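You operate a simulated robot arm through the tools that you are given. There is no shell and no other tool.

The job below is to be done with a simulated robot arm. You get a single attempt, and the scene is never put back.

JOB
Toast the seeded slice on setting 4 in slot 2, then stand it back in the rack.
Fine: socket on to toast, off at the end; handle the slice only while the lever is up; leave the others.

It is judged by the outcome, as a careful person would: the job done as asked, and still so three seconds after it is handed in. It fails if anything else is knocked over, pushed out of place, dropped, spilled or broken.

ROBOT AND FRAMES
A 6-joint arm with a two-finger parallel gripper, fixed in place. Base frame: the origin is on the floor under the middle of its stand, x ahead of it, y to its left, z up. Readings come in mm, rad, newtons and seconds.
With the tool pointing down near the work surface it reaches from about 320 to 700 mm from the base axis. Its first joint turns from -2.897 to 2.897 rad. Payload 4.1 kg.
The tool frame sits at the grasp point between the pads (the TCP): z along the fingers, y along the line on which they close. The tips reach 23 mm beyond it. Largest opening 94 mm; finger width 38, thickness 10; the body of the gripper, 54 by 96 mm, starts 39 mm behind the TCP.
Orientation is that of the tool frame in the base frame, as a unit quaternion [x, y, z, w]. With the fingers straight down and closing along the base's y, the tool's x points along the base's -x, its y along +y and its z along -z.

CONTROLS
- The arm moves only by the tool jog_arm. Its arguments are lists of equal length, an entry for each row: "claw": the finger opening in mm, from 0 to 94; "linear": the shift along the tool's x, y, z in mm, a list of three; "turn": the turn, a rotation vector about the tool's x, y, z in rad, a list of three. In form: {"claw": [claw, ...], "linear": [[x, y, z], ...], "turn": [[ax, ay, az], ...]}. A call has 1 to 20 rows; each row shifts and turns the commanded pose from where the row before left it, along the tool's axes as they then stand. A row lasts 0.2 s, in which the tool goes at most 50 mm and 0.15 rad; a call with a longer step from one row to the next is refused whole, and so is a gripper value outside its range. Where a pose cannot be reached the arm comes as near as it can. A force on the tool above 90 N (or 10 N above the force at the start of the call, whichever is more), or a blocked arm, ends the call early, and 0.2 s more pass. Each finger travels about 45 mm/s and halts on what it meets, pressing with about 35 N; the grip force reading is that of the motor and also rises with nothing between the fingers. The clock runs only during rows and for 0.2 s after the last one: add rows that do not move to give the fingers time. It gives the time, the measured TCP pose, the force on the tool (base axes), the opening and the grip force at its end, in the units of the frame above (readings bear some noise), with the torque about the TCP (base axes, N m) and any sound that the robot's microphone picked up.
- Cameras (640 x 400 px; columns grow to the right, rows downward): "scene" is fixed at [218.6, -500.3, 1739.7]; the picture's right is [0.97, -0.22, 0.00], its down [-0.15, -0.64, -0.76] and it looks along [0.17, 0.74, -0.66] (base axes); focal length 312 px, centre (320, 200). "wrist" rides on the gripper at [86, 16, -74] in the tool frame; the picture's right is [-0.18, 0.98, 0.00], its down [-0.58, -0.11, -0.81] and it looks along [-0.79, -0.15, 0.59] (tool axes); focal length 243 px, centre (320, 200). There is no depth. A picture from a camera that has moved, and an enlarged one, comes with that camera's place and axes in the base frame and with its lens.
- camera(camera): a new picture of that camera. The clock stands still meanwhile.
- raise_lower(by): slides the trunk up (or, below 0, down) by that many mm; the arm rides with it, the base frame stays. It gives what a move gives, with no picture.
- inspect(camera, box): a new picture of the part [left, top, right, bottom] of that camera's present view, enlarged. The clock stands still meanwhile.
- hand_in(): hands the job in; it is judged then, once.

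Nothing tells you positions but the pictures and the camera data. Unless the task says otherwise, let go and move clear before handing in.

The tools are called after ">>>" as name(argument=value, ...) on one line, values as JSON. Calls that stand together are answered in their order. jog_arm: Moves the arm, as the interface text tells. Its arguments: {"type":"object","properties":{"claw":{"type":"array"},"linear":{"type":"array"},"turn":{"type":"array"}},"required":["claw","linear","turn"]} The other tools are called the same way: raise_lower (by) moves the trunk up or down; camera (camera) takes a picture; inspect (camera, box) takes an enlarged picture of a part of a camera's view; hand_in () hands the job in.

At the start:

```text
time: 0.0
position: [239.6, 179.3, 1360.5]
orientation: [0.0, 1.0, 0.0, 0.0]
wrist_force: [0.4, -0.3, 0.6]
wrist_torque: [-0.03, -0.01, -0.03]
gripper_width: 94.0
gripper_force: 0.1
trunk travel left (down, up): [-525.0, 65.0]
```

scene: 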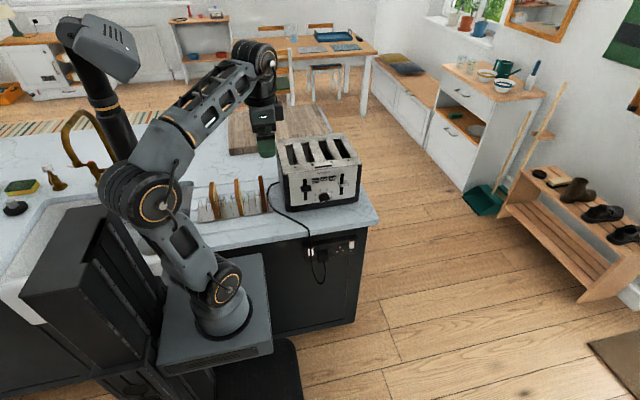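
wrist: 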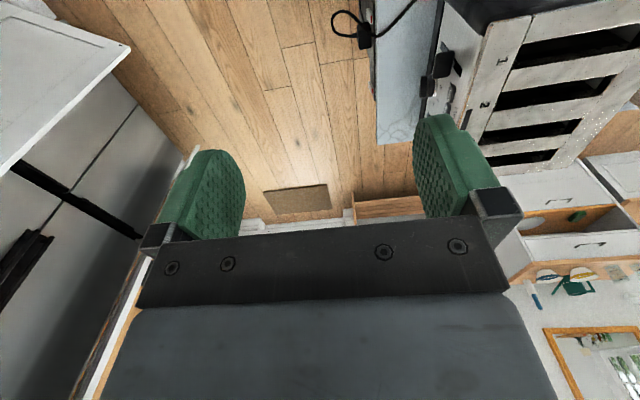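

I see a toaster with four slots on the counter, a rack with slices to its left, and a wall socket on the front of the counter. I'll look closer before moving.

>>> inspect(camera="scene", box=[260, 120, 380, 220])

>>> inspect(camera="scene", box=[180, 160, 300, 235])

>>> inspect(camera="scene", box=[290, 220, 370, 290])

>>> inspect(camera="wrist", box=[320, 0, 640, 200])

```text
4.00 times, centred on (320, 170) of scene
camera zoom: at [218.6, -500.3, 1739.7], right [0.97, -0.22, 0.0], down [-0.15, -0.64, -0.76], along [0.17, 0.74, -0.66], focal length 1249 px, centre (320, 320)
```

zoom: 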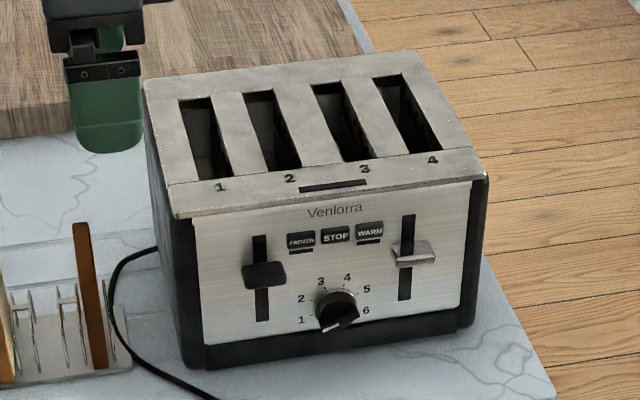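

```text
5.33 times, centred on (240, 198) of scene
camera zoom: at [218.6, -500.3, 1739.7], right [0.97, -0.22, 0.0], down [-0.15, -0.64, -0.76], along [0.17, 0.74, -0.66], focal length 1666 px, centre (747, 213)
```

zoom: 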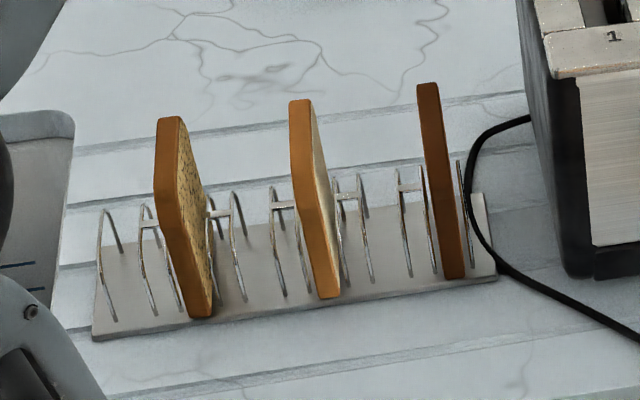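

```text
5.71 times, centred on (330, 255) of scene
camera zoom: at [218.6, -500.3, 1739.7], right [0.97, -0.22, 0.0], down [-0.15, -0.64, -0.76], along [0.17, 0.74, -0.66], focal length 1785 px, centre (263, -114)
```

zoom: 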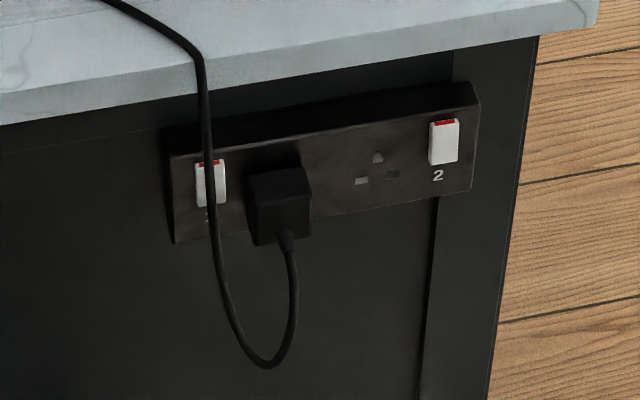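

```text
2.00 times, centred on (480, 100) of wrist
camera zoom: at [152.2, 195.3, 1435.4], right [0.18, 0.98, 0.0], down [0.58, -0.11, 0.81], along [0.79, -0.15, -0.59], focal length 485 px, centre (0, 400)
```

zoom: 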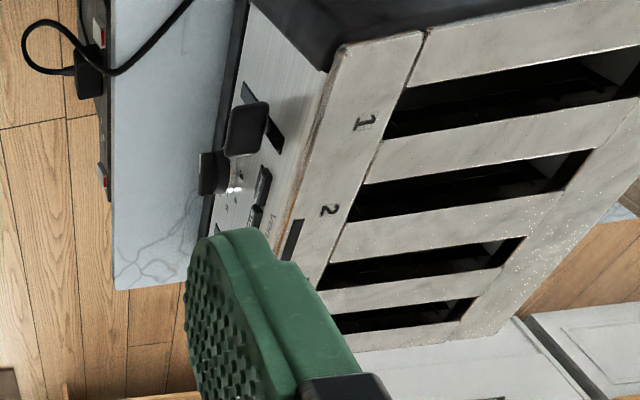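

The toaster's front faces the robot (-y), with its top at about z 1114. The rack is near x -40..240, y 385..485, and the socket switch is around (360, 280, 783). I'll turn the gripper in place so the wrist camera looks toward the counter.

>>> jog_arm(claw=[94, 94, 94, 94, 94, 94, 94, 94, 94, 94, 94, 94], linear=[[0, 0, 0], [0, 0, 0], [0, 0, 0], [0, 0, 0], [0, 0, 0], [0, 0, 0], [0, 0, 0], [0, 0, 0], [0, 0, 0], [0, 0, 0], [0, 0, 0], [0, 0, 0]], turn=[[0, 0, -0.1428], [0, 0, -0.1428], [0, 0, -0.1428], [0, 0, -0.1428], [0, 0, -0.1428], [0, 0, -0.1428], [0, 0, -0.1428], [0, 0, -0.1428], [0, 0, -0.1428], [0, 0, -0.1428], [0, 0, -0.1428], [0, 0, 0]])

>>> camera(camera="wrist")

>>> camera(camera="scene")

```text
time: 2.6
position: [237.8, 177.0, 1361.5]
orientation: [-0.707, 0.707, 0.0, -0.001]
wrist_force: [0.1, -0.2, -0.9]
wrist_torque: [-0.02, 0.01, -0.01]
gripper_width: 94.2
gripper_force: 0.0
trunk travel left (down, up): [-525.0, 65.0]
```

```text
taken
camera wrist: at [222.3, 92.6, 1435.6], right [-0.98, 0.18, 0.0], down [0.11, 0.58, 0.81], along [0.15, 0.79, -0.59], focal length 243 px, centre (320, 200)
```

wrist: 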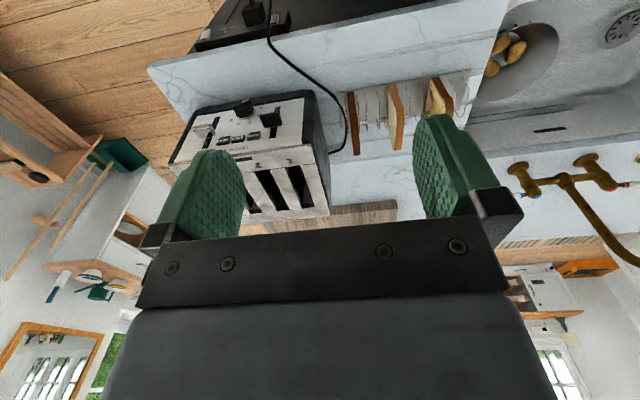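

```text
taken
```

scene: 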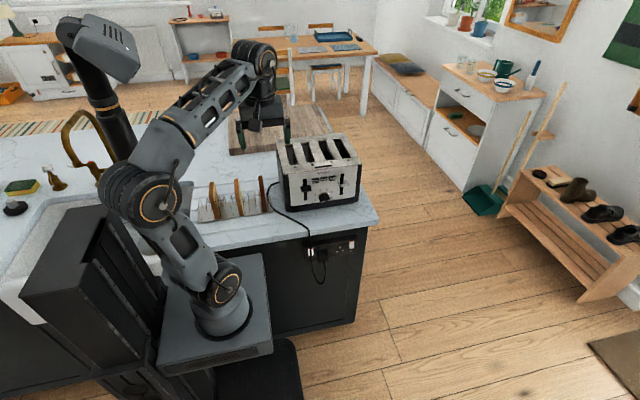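

The camera now covers the toaster front, the rack and the socket, upside down. I'll enlarge each of these to read the dial, the slices and the switch.

>>> inspect(camera="wrist", box=[170, 90, 330, 190])

>>> inspect(camera="wrist", box=[330, 60, 490, 160])

>>> inspect(camera="wrist", box=[190, 0, 310, 75])

>>> inspect(camera="scene", box=[295, 165, 365, 209])

>>> inspect(camera="scene", box=[300, 230, 364, 270])

```text
4.00 times, centred on (250, 140) of wrist
camera zoom: at [222.3, 92.6, 1435.6], right [-0.98, 0.18, 0.0], down [0.11, 0.58, 0.81], along [0.15, 0.79, -0.59], focal length 970 px, centre (600, 440)
```

zoom: 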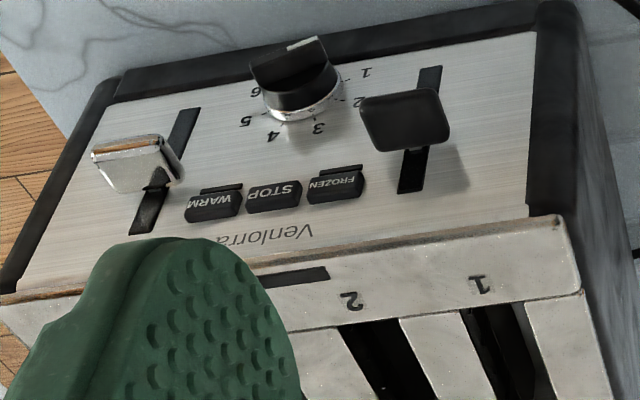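

```text
4.00 times, centred on (410, 110) of wrist
camera zoom: at [222.3, 92.6, 1435.6], right [-0.98, 0.18, 0.0], down [0.11, 0.58, 0.81], along [0.15, 0.79, -0.59], focal length 970 px, centre (-40, 560)
```

zoom: 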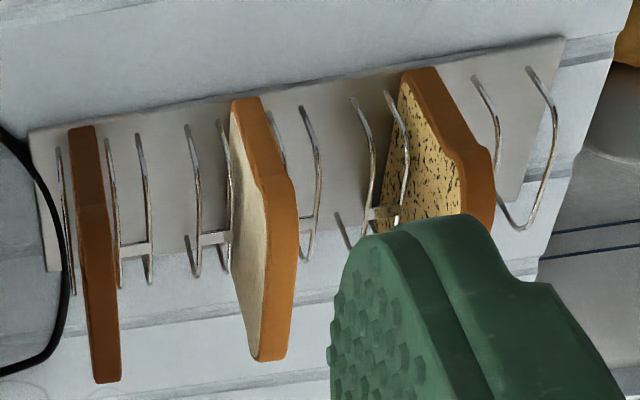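

```text
5.33 times, centred on (250, 38) of wrist
camera zoom: at [222.3, 92.6, 1435.6], right [-0.98, 0.18, 0.0], down [0.11, 0.58, 0.81], along [0.15, 0.79, -0.59], focal length 1294 px, centre (693, 1067)
```

zoom: 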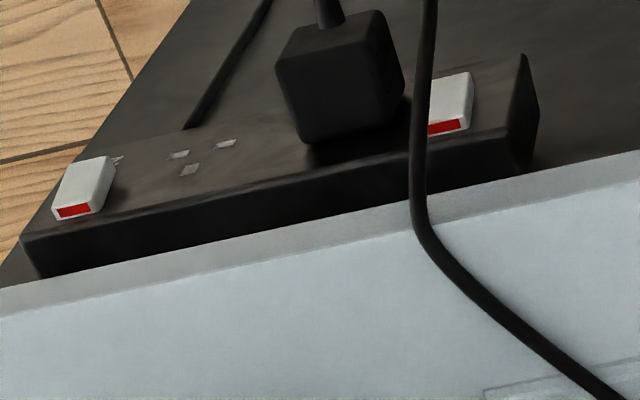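

```text
9.09 times, centred on (330, 187) of scene
camera zoom: at [218.6, -500.3, 1739.7], right [0.97, -0.22, 0.0], down [-0.15, -0.64, -0.76], along [0.17, 0.74, -0.66], focal length 2839 px, centre (229, 318)
```

zoom: 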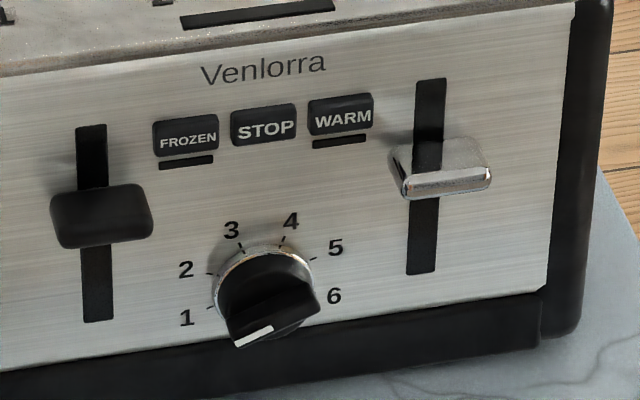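

```text
10.00 times, centred on (332, 250) of scene
camera zoom: at [218.6, -500.3, 1739.7], right [0.97, -0.22, 0.0], down [-0.15, -0.64, -0.76], along [0.17, 0.74, -0.66], focal length 3123 px, centre (200, -300)
```

zoom: 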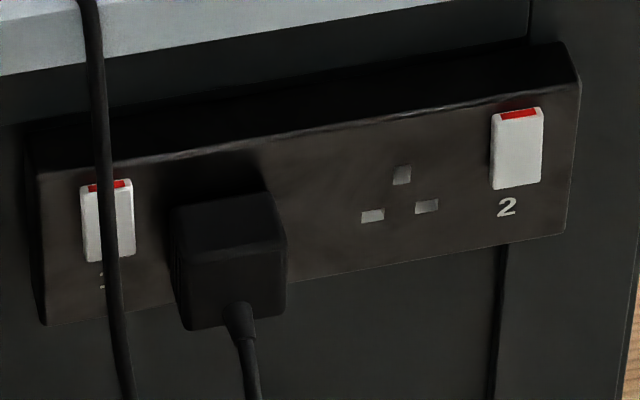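

The left rack slice (x about 35) shows seeds. The dial pointer is near the bottom, and the lever for slots 1 and 2 is the black one, which is up. I'll move the camera in front of the toaster to read the dial exactly.

>>> jog_arm(claw=[94, 94, 94, 94, 94, 94, 94, 94, 94, 94], linear=[[-5.9, -17.8, 28.5], [-5.9, -17.8, 28.5], [-5.9, -17.8, 28.5], [-5.9, -17.8, 28.5], [-5.9, -17.8, 28.5], [-5.9, -17.8, 28.5], [-5.9, -17.8, 28.5], [-5.9, -17.8, 28.5], [-5.9, -17.8, 28.5], [-5.9, -17.8, 28.5]], turn=[[0, 0, 0], [0, 0, 0], [0, 0, 0], [0, 0, 0], [0, 0, 0], [0, 0, 0], [0, 0, 0], [0, 0, 0], [0, 0, 0], [0, 0, 0]])

>>> camera(camera="wrist")

>>> inspect(camera="wrist", box=[240, 120, 400, 220])

```text
time: 4.8
position: [418.4, 237.7, 1075.3]
orientation: [-0.706, 0.708, 0.0, 0.0]
wrist_force: [-0.2, -0.4, 0.6]
wrist_torque: [-0.01, 0.01, 0.03]
gripper_width: 94.0
gripper_force: 0.1
trunk travel left (down, up): [-525.0, 65.0]
```

```text
taken
camera wrist: at [401.4, 151.7, 1150.0], right [-0.98, 0.18, 0.0], down [0.11, 0.58, 0.81], along [0.15, 0.79, -0.59], focal length 243 px, centre (320, 200)
```

wrist: 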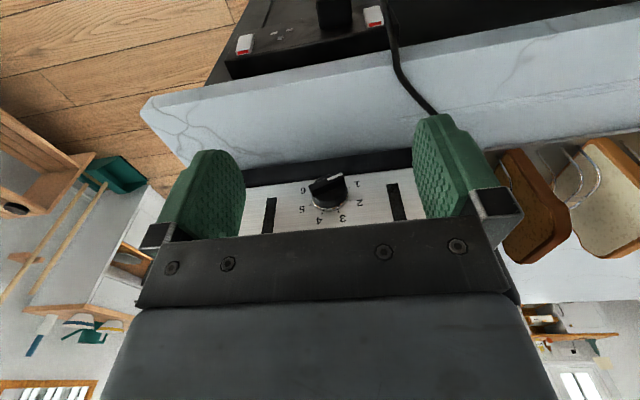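

```text
4.00 times, centred on (320, 170) of wrist
camera zoom: at [401.4, 151.7, 1150.0], right [-0.98, 0.18, 0.0], down [0.11, 0.58, 0.81], along [0.15, 0.79, -0.59], focal length 970 px, centre (320, 320)
```

zoom: 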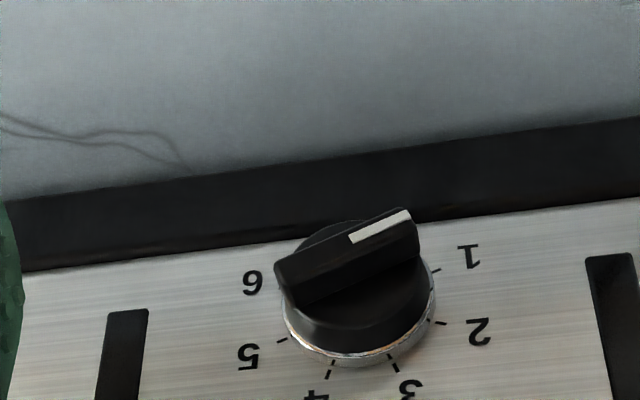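

The dial's white mark points at 1, so it needs three steps clockwise to reach 4. I'll look at the socket from here, as well as the other slices, which show in the right of this picture.

>>> inspect(camera="wrist", box=[220, 0, 420, 80])

>>> inspect(camera="wrist", box=[480, 120, 640, 270])

>>> camera(camera="scene")

```text
3.20 times, centred on (320, 40) of wrist
camera zoom: at [401.4, 151.7, 1150.0], right [-0.98, 0.18, 0.0], down [0.11, 0.58, 0.81], along [0.15, 0.79, -0.59], focal length 776 px, centre (320, 712)
```

zoom: 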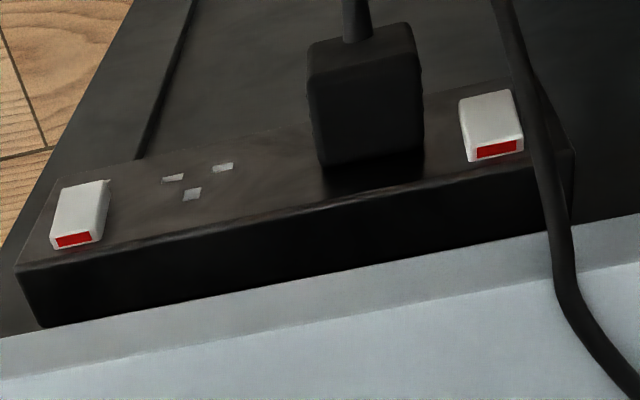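

```text
2.67 times, centred on (560, 195) of wrist
camera zoom: at [401.4, 151.7, 1150.0], right [-0.98, 0.18, 0.0], down [0.11, 0.58, 0.81], along [0.15, 0.79, -0.59], focal length 647 px, centre (-320, 213)
```

zoom: 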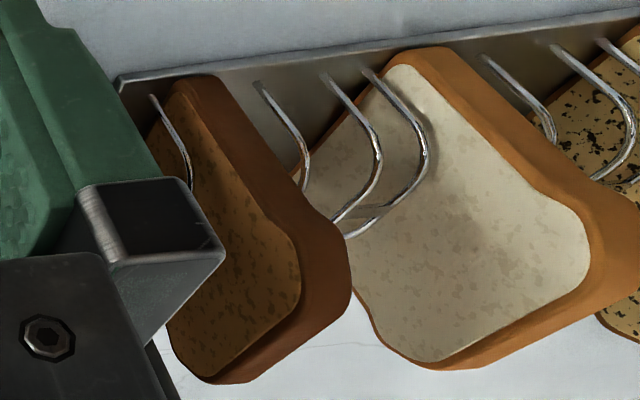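

```text
taken
```

scene: 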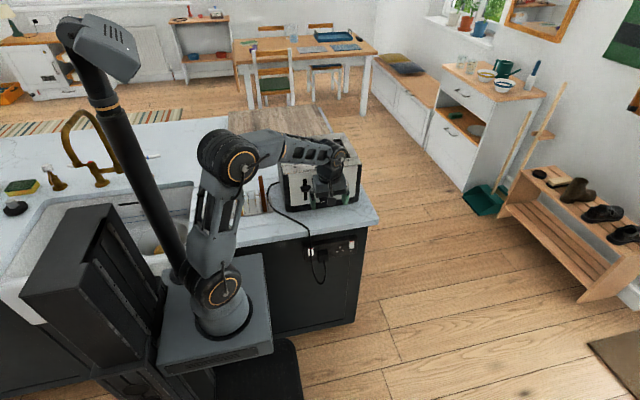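

The seeded slice is confirmed as the leftmost; the middle one is plain and the right one brown. Next I'll tip the gripper so it points level at the toaster front (+y), still clear of it.

>>> jog_arm(claw=[94, 94, 94, 94, 94, 94, 94, 94, 94, 94, 94, 94], linear=[[0, 0, 0], [0, 0, 0], [0, 0, 0], [0, 0, 0], [0, 0, 0], [0, 0, 0], [0, 0, 0], [0, 0, 0], [0, 0, 0], [0, 0, 0], [0, 0, 0], [0, 0, 0]], turn=[[0, -0.1428, 0], [0, -0.1428, 0], [0, -0.1428, 0], [0, -0.1428, 0], [0, -0.1428, 0], [0, -0.1428, 0], [0, -0.1428, 0], [0, -0.1428, 0], [0, -0.1428, 0], [0, -0.1428, 0], [0, -0.1428, 0], [0, 0, 0]])

>>> camera(camera="scene")

>>> camera(camera="wrist")

```text
time: 7.4
position: [417.9, 236.5, 1075.6]
orientation: [-0.499, 0.499, 0.501, 0.501]
wrist_force: [1.1, -0.8, 0.3]
wrist_torque: [0.0, -0.02, 0.02]
gripper_width: 93.9
gripper_force: 0.1
trunk travel left (down, up): [-525.0, 65.0]
```

```text
taken
```

scene: 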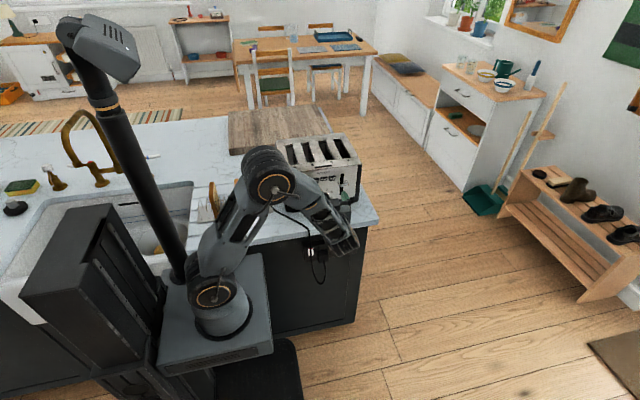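

```text
taken
camera wrist: at [400.7, 163.1, 989.4], right [-0.98, 0.0, 0.18], down [0.11, -0.81, 0.58], along [0.15, 0.59, 0.79], focal length 243 px, centre (320, 200)
```

wrist: 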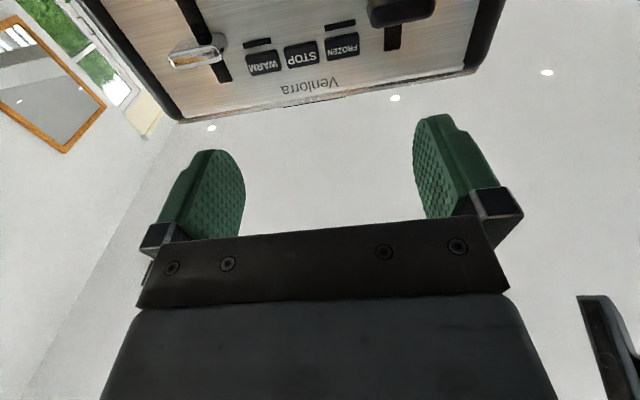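

The level pose is reachable. Now I'll roll the gripper so the pads line up with the flat sides of the dial's grip bar, and bring it in front of the dial.

>>> jog_arm(claw=[80, 70, 60, 50, 50, 50, 50, 50, 50, 50, 50, 50, 50], linear=[[0, 0, 0], [0, 0, 0], [0, 0, 0], [0, 0, 0], [0, 0, 0], [0, 0, 0], [0, 0, 0], [0, 0, 0], [5.5, -20.1, 13.4], [5.5, -20.1, 13.4], [5.5, -20.1, 13.4], [5.5, -20.1, 13.4], [0, 0, 0]], turn=[[0, 0, 0.1473], [0, 0, 0.1473], [0, 0, 0.1473], [0, 0, 0.1473], [0, 0, 0.1473], [0, 0, 0.1473], [0, 0, 0.1473], [0, 0, 0.1473], [0, 0, 0], [0, 0, 0], [0, 0, 0], [0, 0, 0], [0, 0, 0]])

>>> camera(camera="wrist")

>>> inspect(camera="scene", box=[270, 130, 370, 230])

```text
time: 10.2
position: [426.8, 291.1, 992.9]
orientation: [-0.138, 0.693, 0.694, 0.139]
wrist_force: [0.6, 0.2, -0.4]
wrist_torque: [-0.03, 0.01, -0.03]
gripper_width: 50.1
gripper_force: 0.0
trunk travel left (down, up): [-525.0, 65.0]
```

```text
taken
camera wrist: at [340.9, 217.0, 975.3], right [-0.21, 0.0, 0.98], down [0.58, -0.81, 0.12], along [0.79, 0.59, 0.17], focal length 243 px, centre (320, 200)
```

wrist: 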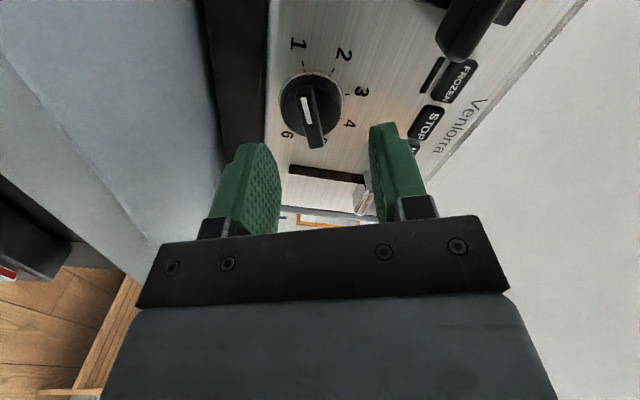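

```text
4.00 times, centred on (320, 180) of scene
camera zoom: at [218.6, -500.3, 1739.7], right [0.97, -0.22, 0.0], down [-0.15, -0.64, -0.76], along [0.17, 0.74, -0.66], focal length 1249 px, centre (320, 280)
```

zoom: 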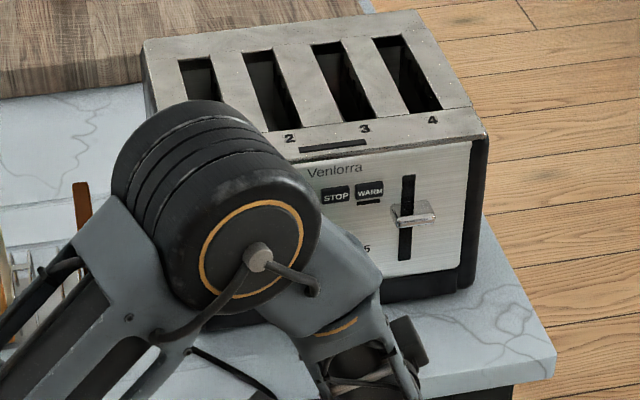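

The dial is ahead of the open fingers, and its bar lines up with the pads. I'll enlarge this to measure its centre.

>>> inspect(camera="wrist", box=[240, 50, 400, 150])

```text
4.00 times, centred on (320, 100) of wrist
camera zoom: at [340.9, 217.0, 975.3], right [-0.21, 0.0, 0.98], down [0.58, -0.81, 0.12], along [0.79, 0.59, 0.17], focal length 970 px, centre (320, 600)
```

zoom: 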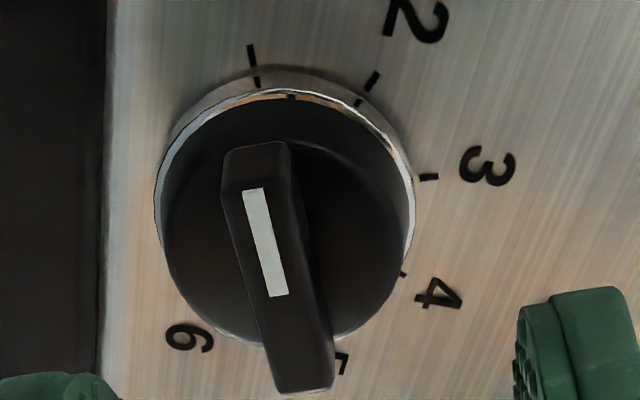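

The dial axis comes out at about x 428, z 988, with the bar's outer face near y 339. I'll shift about 6 mm down and advance until the tips are just short of the disc face.

>>> jog_arm(claw=[50, 50, 50, 50, 50, 50], linear=[[0.5, -5.7, 0], [0, 0, 8], [0, 0, 8], [0, 0, 8], [0, 0, 8], [0, 0, 0]], turn=[[0, 0, 0], [0, 0, 0], [0, 0, 0], [0, 0, 0], [0, 0, 0], [0, 0, 0]])

>>> camera(camera="wrist")

>>> inspect(camera="wrist", box=[240, 90, 400, 190])

```text
time: 11.6
position: [429.1, 321.5, 986.7]
orientation: [-0.137, 0.694, 0.693, 0.138]
wrist_force: [-0.5, -0.1, 0.2]
wrist_torque: [0.01, 0.0, -0.01]
gripper_width: 49.8
gripper_force: 0.0
trunk travel left (down, up): [-525.0, 65.0]
```

```text
taken
camera wrist: at [342.6, 248.9, 969.1], right [-0.21, 0.0, 0.98], down [0.58, -0.81, 0.12], along [0.79, 0.59, 0.17], focal length 243 px, centre (320, 200)
```

wrist: 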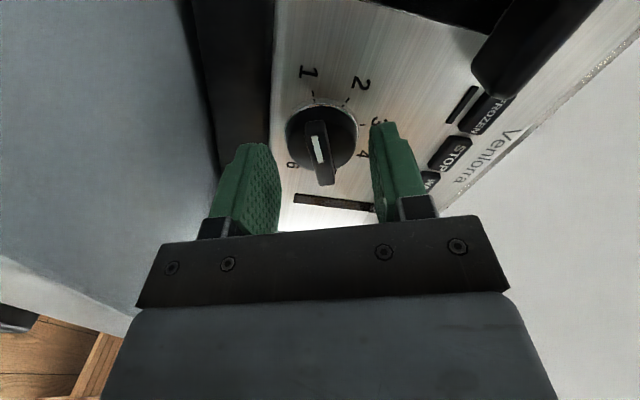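

```text
4.00 times, centred on (320, 140) of wrist
camera zoom: at [342.6, 248.9, 969.1], right [-0.21, 0.0, 0.98], down [0.58, -0.81, 0.12], along [0.79, 0.59, 0.17], focal length 970 px, centre (320, 440)
```

zoom: 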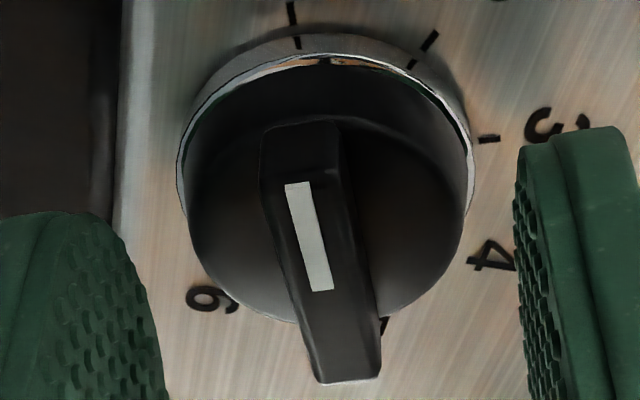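

The bar sits centred between the pads. Closing on it now.

>>> jog_arm(claw=[35, 20, 5, 5, 5, 5], linear=[[0, 0, 0], [0, 0, 0], [0, 0, 0], [0, 0, 0], [0, 0, 0], [0, 0, 0]], turn=[[0, 0, 0], [0, 0, 0], [0, 0, 0], [0, 0, 0], [0, 0, 0], [0, 0, 0]])

>>> inspect(camera="wrist", box=[240, 90, 400, 190])

```text
time: 13.0
position: [428.9, 320.8, 986.8]
orientation: [-0.137, 0.694, 0.693, 0.139]
wrist_force: [-0.6, 1.0, 2.7]
wrist_torque: [0.02, 0.02, 0.08]
gripper_width: 9.6
gripper_force: 34.9
trunk travel left (down, up): [-525.0, 65.0]
```

```text
4.00 times, centred on (320, 140) of wrist
camera zoom: at [342.5, 248.8, 969.4], right [-0.21, 0.0, 0.98], down [0.58, -0.81, 0.12], along [0.79, 0.59, 0.17], focal length 970 px, centre (320, 440)
```

zoom: 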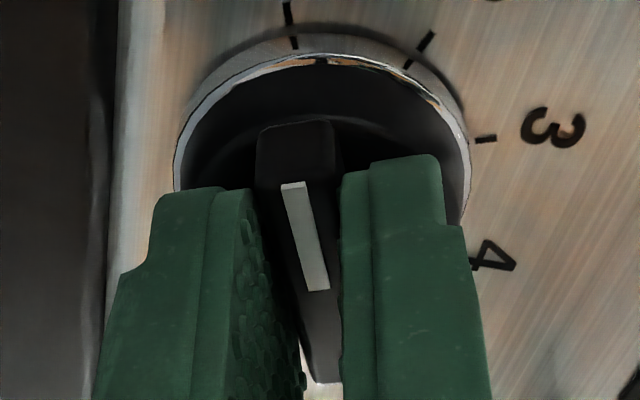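

The bar is gripped at 9.6 mm. I'll turn clockwise the first half of the way and check.

>>> jog_arm(claw=[5, 5, 5, 5, 5, 5, 5, 5, 5, 5], linear=[[0, 0, 0], [0, 0, 0], [0, 0, 0], [0, 0, 0], [0, 0, 0], [0, 0, 0], [0, 0, 0], [0, 0, 0], [0, 0, 0], [0, 0, 0]], turn=[[0, 0, 0.1309], [0, 0, 0.1309], [0, 0, 0.1309], [0, 0, 0.1309], [0, 0, 0.1309], [0, 0, 0.1309], [0, 0, 0.1309], [0, 0, 0.1309], [0, 0, 0.1309], [0, 0, 0]])

>>> camera(camera="wrist")

>>> inspect(camera="wrist", box=[240, 90, 400, 190])

```text
time: 15.2
position: [429.1, 322.6, 990.0]
orientation: [0.271, 0.653, 0.654, -0.27]
wrist_force: [3.9, 5.5, 24.7]
wrist_torque: [-0.19, -0.03, -0.67]
gripper_width: 9.6
gripper_force: 35.1
trunk travel left (down, up): [-525.0, 65.0]
```

```text
taken
camera wrist: at [379.1, 248.6, 1061.7], right [0.82, 0.0, 0.57], down [0.33, -0.81, -0.49], along [0.46, 0.59, -0.66], focal length 243 px, centre (320, 200)
```

wrist: 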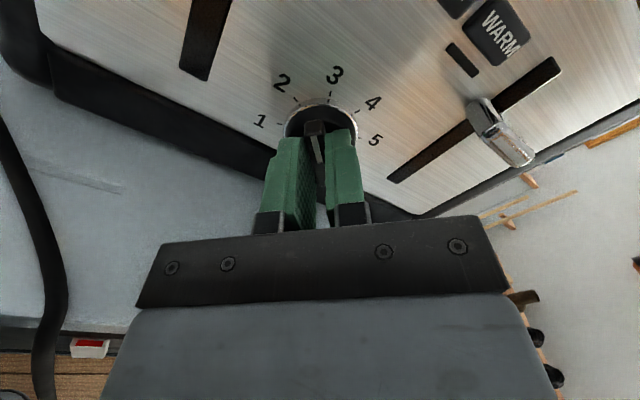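

```text
4.00 times, centred on (320, 140) of wrist
camera zoom: at [379.1, 248.6, 1061.7], right [0.82, 0.0, 0.57], down [0.33, -0.81, -0.49], along [0.46, 0.59, -0.66], focal length 970 px, centre (320, 440)
```

zoom: 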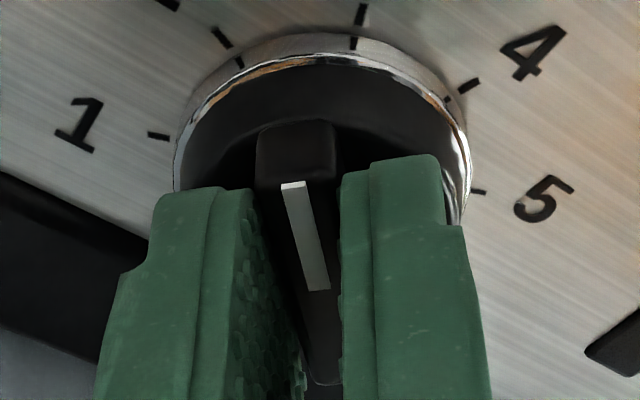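

The dial has followed to about 2.5, but some upward force shows my axis is a little low. I'll relieve it by a couple of mm and continue the turn.

>>> jog_arm(claw=[5, 5, 5, 5, 5, 5, 5, 5, 5, 5, 5], linear=[[1.8, 2.2, 0], [0, 0, 0], [0, 0, 0], [0, 0, 0], [0, 0, 0], [0, 0, 0], [0, 0, 0], [0, 0, 0], [0, 0, 0], [0, 0, 0], [0, 0, 0]], turn=[[0, 0, 0], [0, 0, 0.1309], [0, 0, 0.1309], [0, 0, 0.1309], [0, 0, 0.1309], [0, 0, 0.1309], [0, 0, 0.1309], [0, 0, 0.1309], [0, 0, 0.1309], [0, 0, 0.1309], [0, 0, 0]])

>>> camera(camera="wrist")

>>> inspect(camera="wrist", box=[240, 90, 400, 190])

```text
time: 17.6
position: [431.0, 322.2, 989.6]
orientation: [0.589, 0.392, 0.392, -0.588]
wrist_force: [12.6, 2.1, 1.6]
wrist_torque: [-0.87, -0.05, 0.14]
gripper_width: 9.6
gripper_force: 34.7
trunk travel left (down, up): [-525.0, 65.0]
```

```text
taken
camera wrist: at [478.9, 248.6, 1063.3], right [0.84, 0.0, -0.55], down [-0.33, -0.81, -0.49], along [-0.44, 0.59, -0.67], focal length 243 px, centre (320, 200)
```

wrist: 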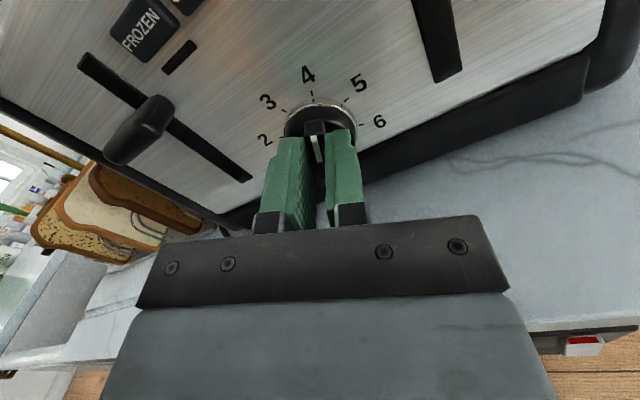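

```text
4.00 times, centred on (320, 140) of wrist
camera zoom: at [478.9, 248.6, 1063.3], right [0.84, 0.0, -0.55], down [-0.33, -0.81, -0.49], along [-0.44, 0.59, -0.67], focal length 970 px, centre (320, 440)
```

zoom: 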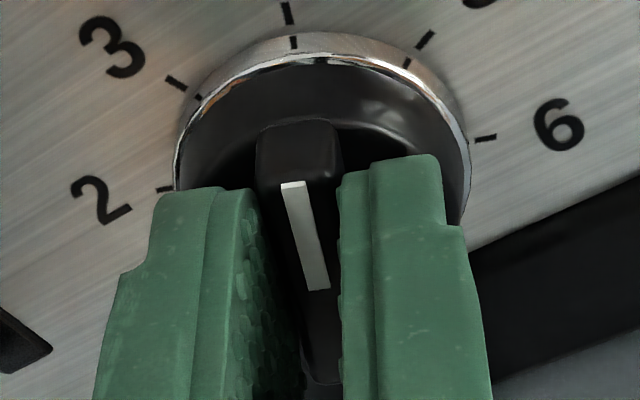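

The mark now sits at 4, matching how it sat at 1 before. I'll let go, back straight off and check the dial.

>>> jog_arm(claw=[20, 35, 45, 45, 45, 45, 45, 45, 45], linear=[[0, 0, 0], [0, 0, 0], [0, 0, 0], [0, 0, -10], [0, 0, -20], [0, 0, -25], [0, 0, -25], [0, 0, -10], [0, 0, 0]], turn=[[0, 0, 0], [0, 0, 0], [0, 0, 0], [0, 0, 0], [0, 0, 0], [0, 0, 0], [0, 0, 0], [0, 0, 0], [0, 0, 0]])

>>> camera(camera="wrist")

>>> inspect(camera="wrist", box=[240, 20, 400, 120])

>>> camera(camera="scene")

```text
time: 19.6
position: [429.8, 233.7, 990.3]
orientation: [0.588, 0.393, 0.393, -0.588]
wrist_force: [-0.4, 0.4, 0.2]
wrist_torque: [0.0, -0.02, 0.02]
gripper_width: 45.1
gripper_force: 0.0
trunk travel left (down, up): [-525.0, 65.0]
```

```text
taken
camera wrist: at [477.4, 158.9, 1064.7], right [0.84, 0.0, -0.55], down [-0.32, -0.81, -0.5], along [-0.44, 0.59, -0.68], focal length 243 px, centre (320, 200)
```

wrist: 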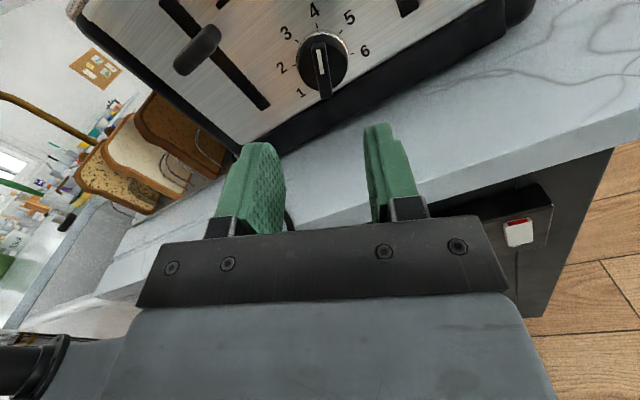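

```text
4.00 times, centred on (320, 70) of wrist
camera zoom: at [477.4, 158.9, 1064.7], right [0.84, 0.0, -0.55], down [-0.32, -0.81, -0.5], along [-0.44, 0.59, -0.68], focal length 970 px, centre (320, 720)
```

zoom: 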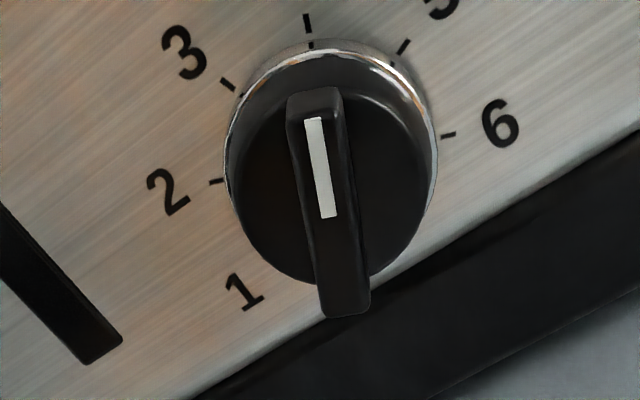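

```text
taken
```

scene: 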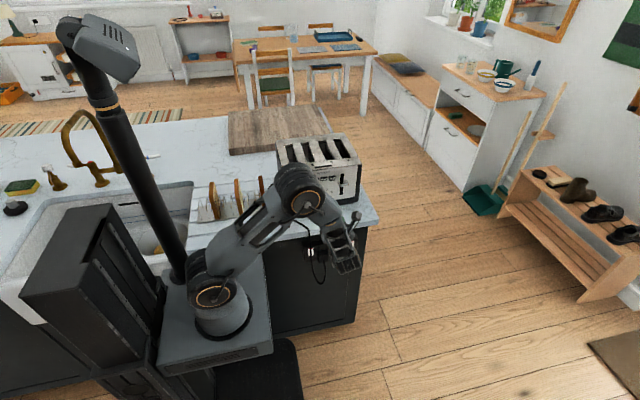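

The dial reads 4. Next I'll back away, swing the camera to the left side and lower the trunk to view the socket switch in profile.

>>> jog_arm(claw=[45, 45, 45, 45, 45, 45, 45, 45, 45, 45, 45, 45, 45, 45, 45, 45, 45, 45, 45], linear=[[0, 0, -5], [0, 0, -5], [0, 0, -5], [0, 0, -5], [0, 0, -5], [0, 0, -5], [0, 0, -5], [0, 0, 0], [0, 0, 0], [0, 0, 0], [0, 0, 0], [0, 0, 0], [0, 0, 0], [0, 0, 0], [30, 0, 0], [30, 0, 0], [30, 0, 0], [30, 0, 0], [0, 0, 0]], turn=[[0, 0, -0.1402], [0, 0, -0.1402], [0, 0, -0.1402], [0, 0, -0.1402], [0, 0, -0.1402], [0, 0, -0.1402], [0, 0, -0.1402], [0, 0, -0.1402], [0, 0, -0.1402], [0, 0, -0.1402], [0, 0, -0.1402], [0, 0, -0.1402], [0, 0, -0.1402], [0, 0, -0.1402], [0, 0, 0], [0, 0, 0], [0, 0, 0], [0, 0, 0], [0, 0, 0]])

>>> camera(camera="scene")

```text
time: 23.6
position: [308.7, 198.5, 991.3]
orientation: [0.001, 0.706, 0.708, 0.0]
wrist_force: [0.0, -0.8, 0.5]
wrist_torque: [0.04, 0.0, 0.01]
gripper_width: 45.1
gripper_force: 0.0
trunk travel left (down, up): [-525.0, 65.0]
```

```text
taken
```

scene: 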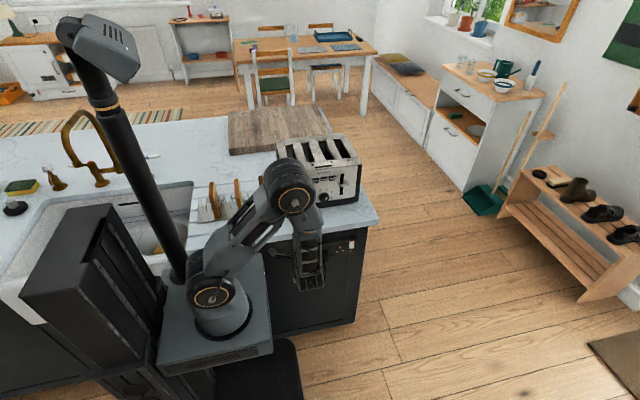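

>>> inspect(camera="scene", box=[180, 140, 380, 300])

>>> camera(camera="wrist")

```text
2.50 times, centred on (280, 220) of scene
camera zoom: at [218.6, -500.3, 1739.7], right [0.97, -0.22, 0.0], down [-0.15, -0.64, -0.76], along [0.17, 0.74, -0.66], focal length 781 px, centre (420, 150)
```

zoom: 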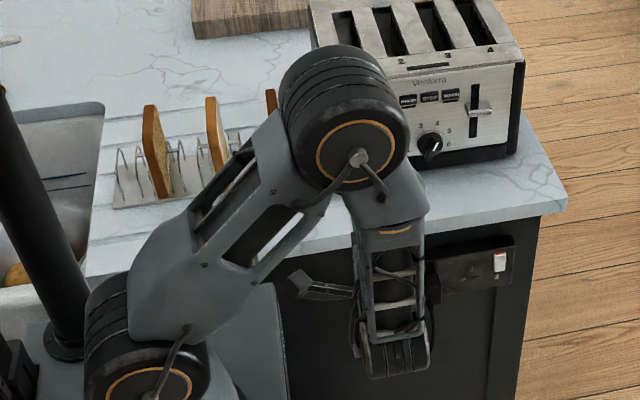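

```text
taken
camera wrist: at [222.0, 124.0, 1006.8], right [0.19, 0.0, 0.98], down [0.58, -0.81, -0.11], along [0.79, 0.59, -0.15], focal length 243 px, centre (320, 200)
```

wrist: 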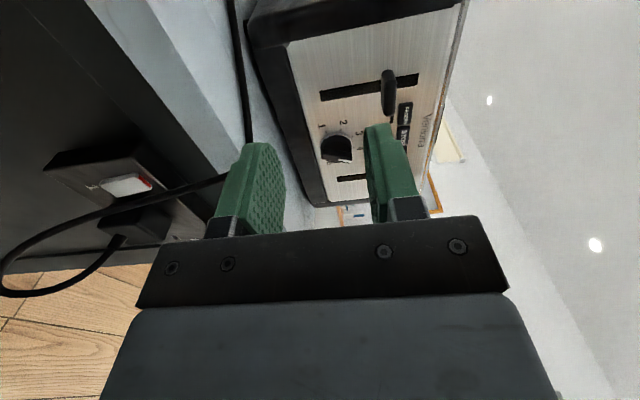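

>>> inspect(camera="wrist", box=[40, 140, 200, 260])

```text
3.33 times, centred on (120, 200) of wrist
camera zoom: at [222.0, 124.0, 1006.8], right [0.19, 0.0, 0.98], down [0.58, -0.81, -0.11], along [0.79, 0.59, -0.15], focal length 809 px, centre (987, 200)
```

zoom: 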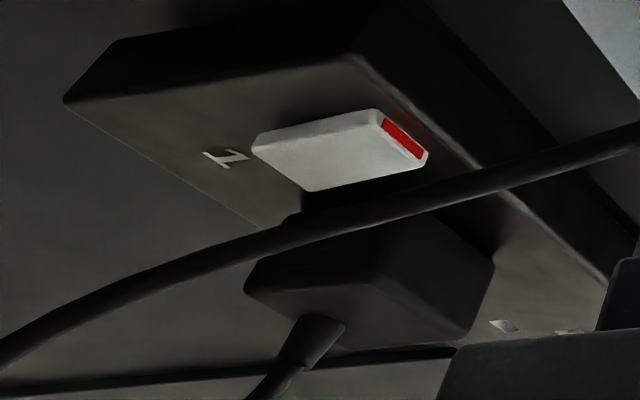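

The top of switch 1 (red end) seems to stand proud, but I want a truer profile. I'll lower the trunk 150 mm, with the gripper well clear of the counter edge and cable.

>>> raise_lower(by=-150)

>>> camera(camera="wrist")

>>> camera(camera="scene")

```text
time: 25.4
position: [309.2, 197.6, 840.4]
orientation: [0.001, 0.707, 0.707, 0.0]
wrist_force: [-0.5, 0.2, 0.3]
wrist_torque: [0.01, -0.03, 0.01]
gripper_width: 45.1
gripper_force: 0.1
trunk travel left (down, up): [-375.0, 215.0]
```

```text
taken
camera wrist: at [222.3, 123.9, 856.8], right [0.19, 0.0, 0.98], down [0.58, -0.81, -0.11], along [0.79, 0.59, -0.15], focal length 243 px, centre (320, 200)
```

wrist: 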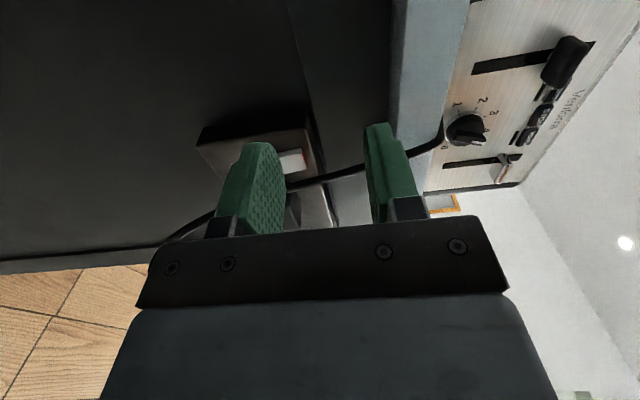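

```text
taken
```

scene: 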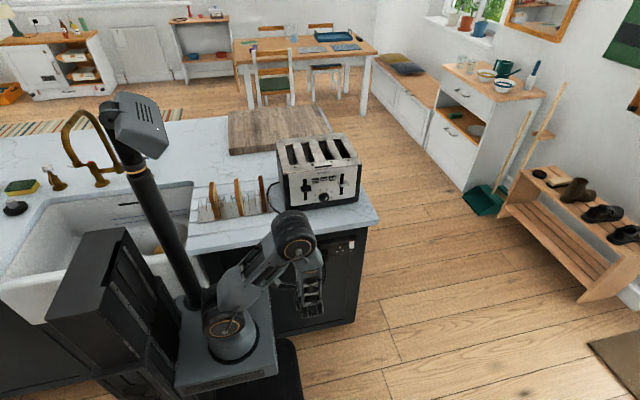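

>>> jog_arm(claw=[60, 75, 90, 94, 94], linear=[[0, 0, 0], [0, 0, 0], [0, 0, 0], [0, 0, 0], [0, 0, 0]], turn=[[0, 0, 0], [0, 0, 0], [0, 0, 0], [0, 0, 0], [0, 0, 0]])

>>> inspect(camera="wrist", box=[210, 100, 350, 190])

```text
time: 26.6
position: [309.3, 198.4, 839.9]
orientation: [0.001, 0.707, 0.707, 0.001]
wrist_force: [1.1, 0.3, 0.8]
wrist_torque: [0.03, 0.0, -0.02]
gripper_width: 93.9
gripper_force: 0.1
trunk travel left (down, up): [-375.0, 215.0]
```

```text
4.44 times, centred on (280, 145) of wrist
camera zoom: at [222.3, 124.0, 856.7], right [0.19, 0.0, 0.98], down [0.58, -0.81, -0.11], along [0.79, 0.59, -0.15], focal length 1078 px, centre (498, 444)
```

zoom: 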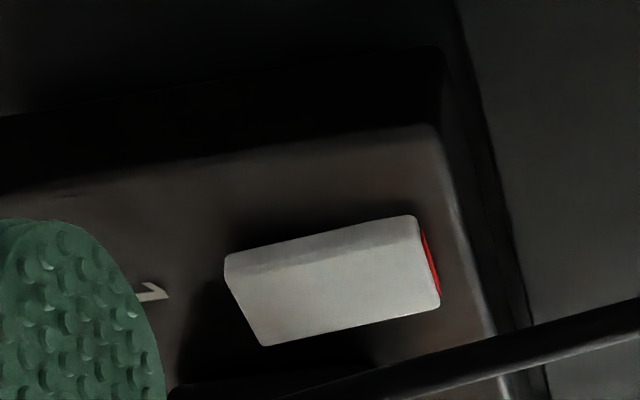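

In this profile the top of rocker 1 is pressed in and the bottom stands out, so it's off and the lower half must be pushed. The cable hangs at about x 354, y 240, so I'll straddle it: one finger goes between cable and plug, tipped up slightly so its lower corner leads.

>>> jog_arm(claw=[90, 84, 78, 72, 66, 60, 60, 60, 60, 60, 60, 60, 60, 60, 60, 60, 60], linear=[[0, 0, 0], [0, 0, 0], [0, 0, 0], [0, 0, 0], [0, 0, 0], [0, 0, 0], [0, 0, 0], [0, 0, 0], [0, 0, 0], [0, 0, 0], [0, 0, 0], [0, 0, 0], [0, 0, 0], [0, 0, 0], [-20.9, 11.75, -12.05], [-20.9, 11.75, -12.05], [0, 0, 0]], turn=[[0, 0, 0.1428], [0, 0, 0.1428], [0, 0, 0.1428], [0, 0, 0.1428], [0, 0, 0.1428], [0, 0, 0.1428], [0, 0, 0.1428], [0, 0, 0.1428], [0, 0, 0.1428], [0, 0, 0.1428], [0, 0, 0.1428], [0, 0.1163, 0], [0, 0.1163, 0], [0, 0.1163, 0], [0, 0, 0], [0, 0, 0], [0, 0, 0]])

>>> camera(camera="wrist")

>>> inspect(camera="wrist", box=[240, 80, 440, 205])

```text
time: 30.1
position: [332.7, 189.6, 792.3]
orientation: [-0.406, -0.405, -0.579, 0.579]
wrist_force: [-0.1, -0.4, -0.2]
wrist_torque: [0.02, 0.06, 0.0]
gripper_width: 60.0
gripper_force: 0.1
trunk travel left (down, up): [-375.0, 215.0]
```

```text
taken
camera wrist: at [349.2, 90.1, 848.8], right [0.98, 0.06, -0.17], down [-0.11, -0.56, -0.82], along [-0.15, 0.83, -0.54], focal length 243 px, centre (320, 200)
```

wrist: 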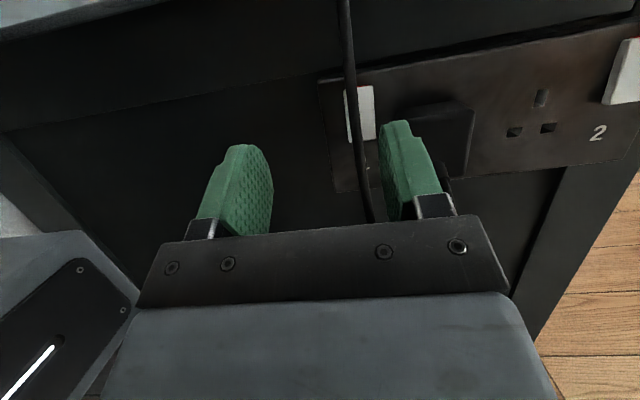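

```text
3.20 times, centred on (340, 142) of wrist
camera zoom: at [349.2, 90.1, 848.8], right [0.98, 0.06, -0.17], down [-0.11, -0.56, -0.82], along [-0.15, 0.83, -0.54], focal length 776 px, centre (256, 384)
```

zoom: 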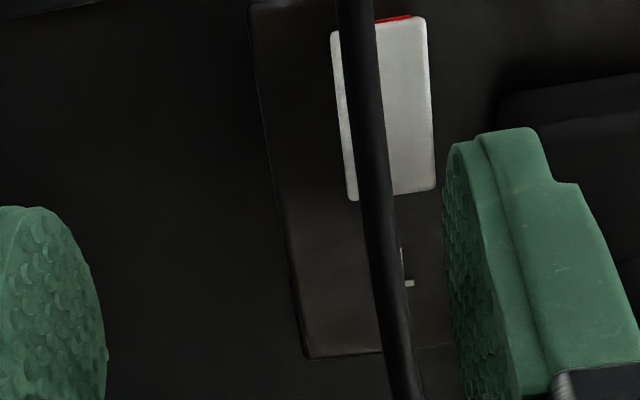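

The right finger lines up just right of the cable and over the rocker's lower right part. I'll advance 40 mm toward it first.

>>> jog_arm(claw=[60, 60, 60, 60, 60, 60], linear=[[-2.74, 0, 7.52], [-2.74, 0, 7.52], [-2.74, 0, 7.52], [-2.74, 0, 7.52], [-2.74, 0, 7.52], [0, 0, 0]], turn=[[0, 0, 0], [0, 0, 0], [0, 0, 0], [0, 0, 0], [0, 0, 0], [0, 0, 0]])

>>> inspect(camera="wrist", box=[240, 80, 440, 205])

```text
time: 31.6
position: [332.2, 229.2, 793.6]
orientation: [0.406, 0.405, 0.58, -0.579]
wrist_force: [0.3, 0.3, -0.1]
wrist_torque: [0.03, 0.01, -0.01]
gripper_width: 59.9
gripper_force: 0.0
trunk travel left (down, up): [-375.0, 215.0]
```

```text
3.20 times, centred on (340, 142) of wrist
camera zoom: at [348.7, 130.1, 848.2], right [0.98, 0.06, -0.17], down [-0.11, -0.56, -0.82], along [-0.15, 0.83, -0.54], focal length 776 px, centre (256, 384)
```

zoom: 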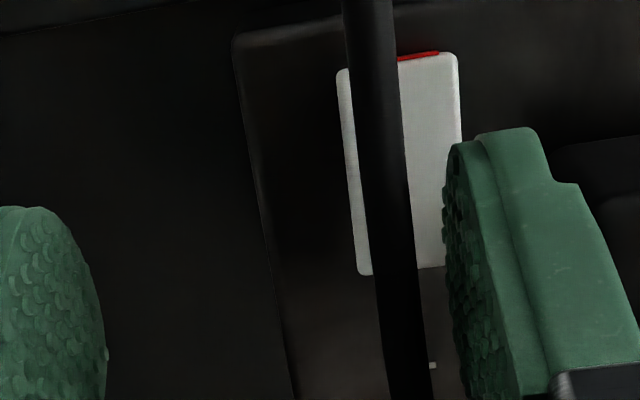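

The finger overlaps the rocker's right side by about 6 mm and clears the cable. Now slow steps into contact.

>>> jog_arm(claw=[60, 60, 60, 60, 60, 60], linear=[[-0.684, 0, 1.88], [-0.684, 0, 1.88], [-0.684, 0, 1.88], [-0.684, 0, 1.88], [-0.684, 0, 1.88], [0, 0, 0]], turn=[[0, 0, 0], [0, 0, 0], [0, 0, 0], [0, 0, 0], [0, 0, 0], [0, 0, 0]])

>>> inspect(camera="wrist", box=[240, 80, 440, 205])

```text
time: 33.0
position: [332.3, 236.8, 793.1]
orientation: [0.407, 0.403, 0.58, -0.579]
wrist_force: [-0.2, -32.9, -6.3]
wrist_torque: [-0.53, -0.24, -1.13]
gripper_width: 59.8
gripper_force: 0.0
trunk travel left (down, up): [-375.0, 215.0]
```

```text
3.20 times, centred on (340, 142) of wrist
camera zoom: at [348.8, 137.9, 848.3], right [0.98, 0.06, -0.18], down [-0.11, -0.56, -0.82], along [-0.15, 0.83, -0.54], focal length 776 px, centre (256, 384)
```

zoom: 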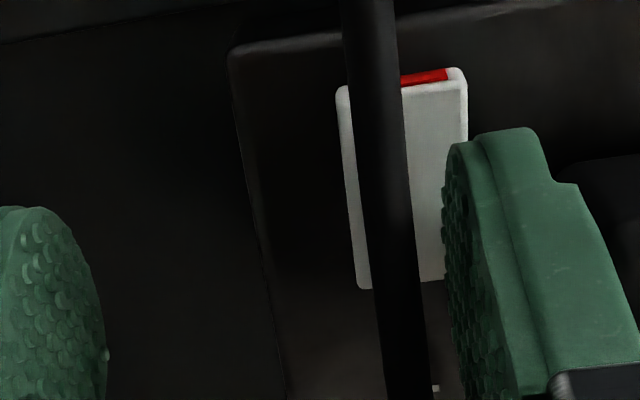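

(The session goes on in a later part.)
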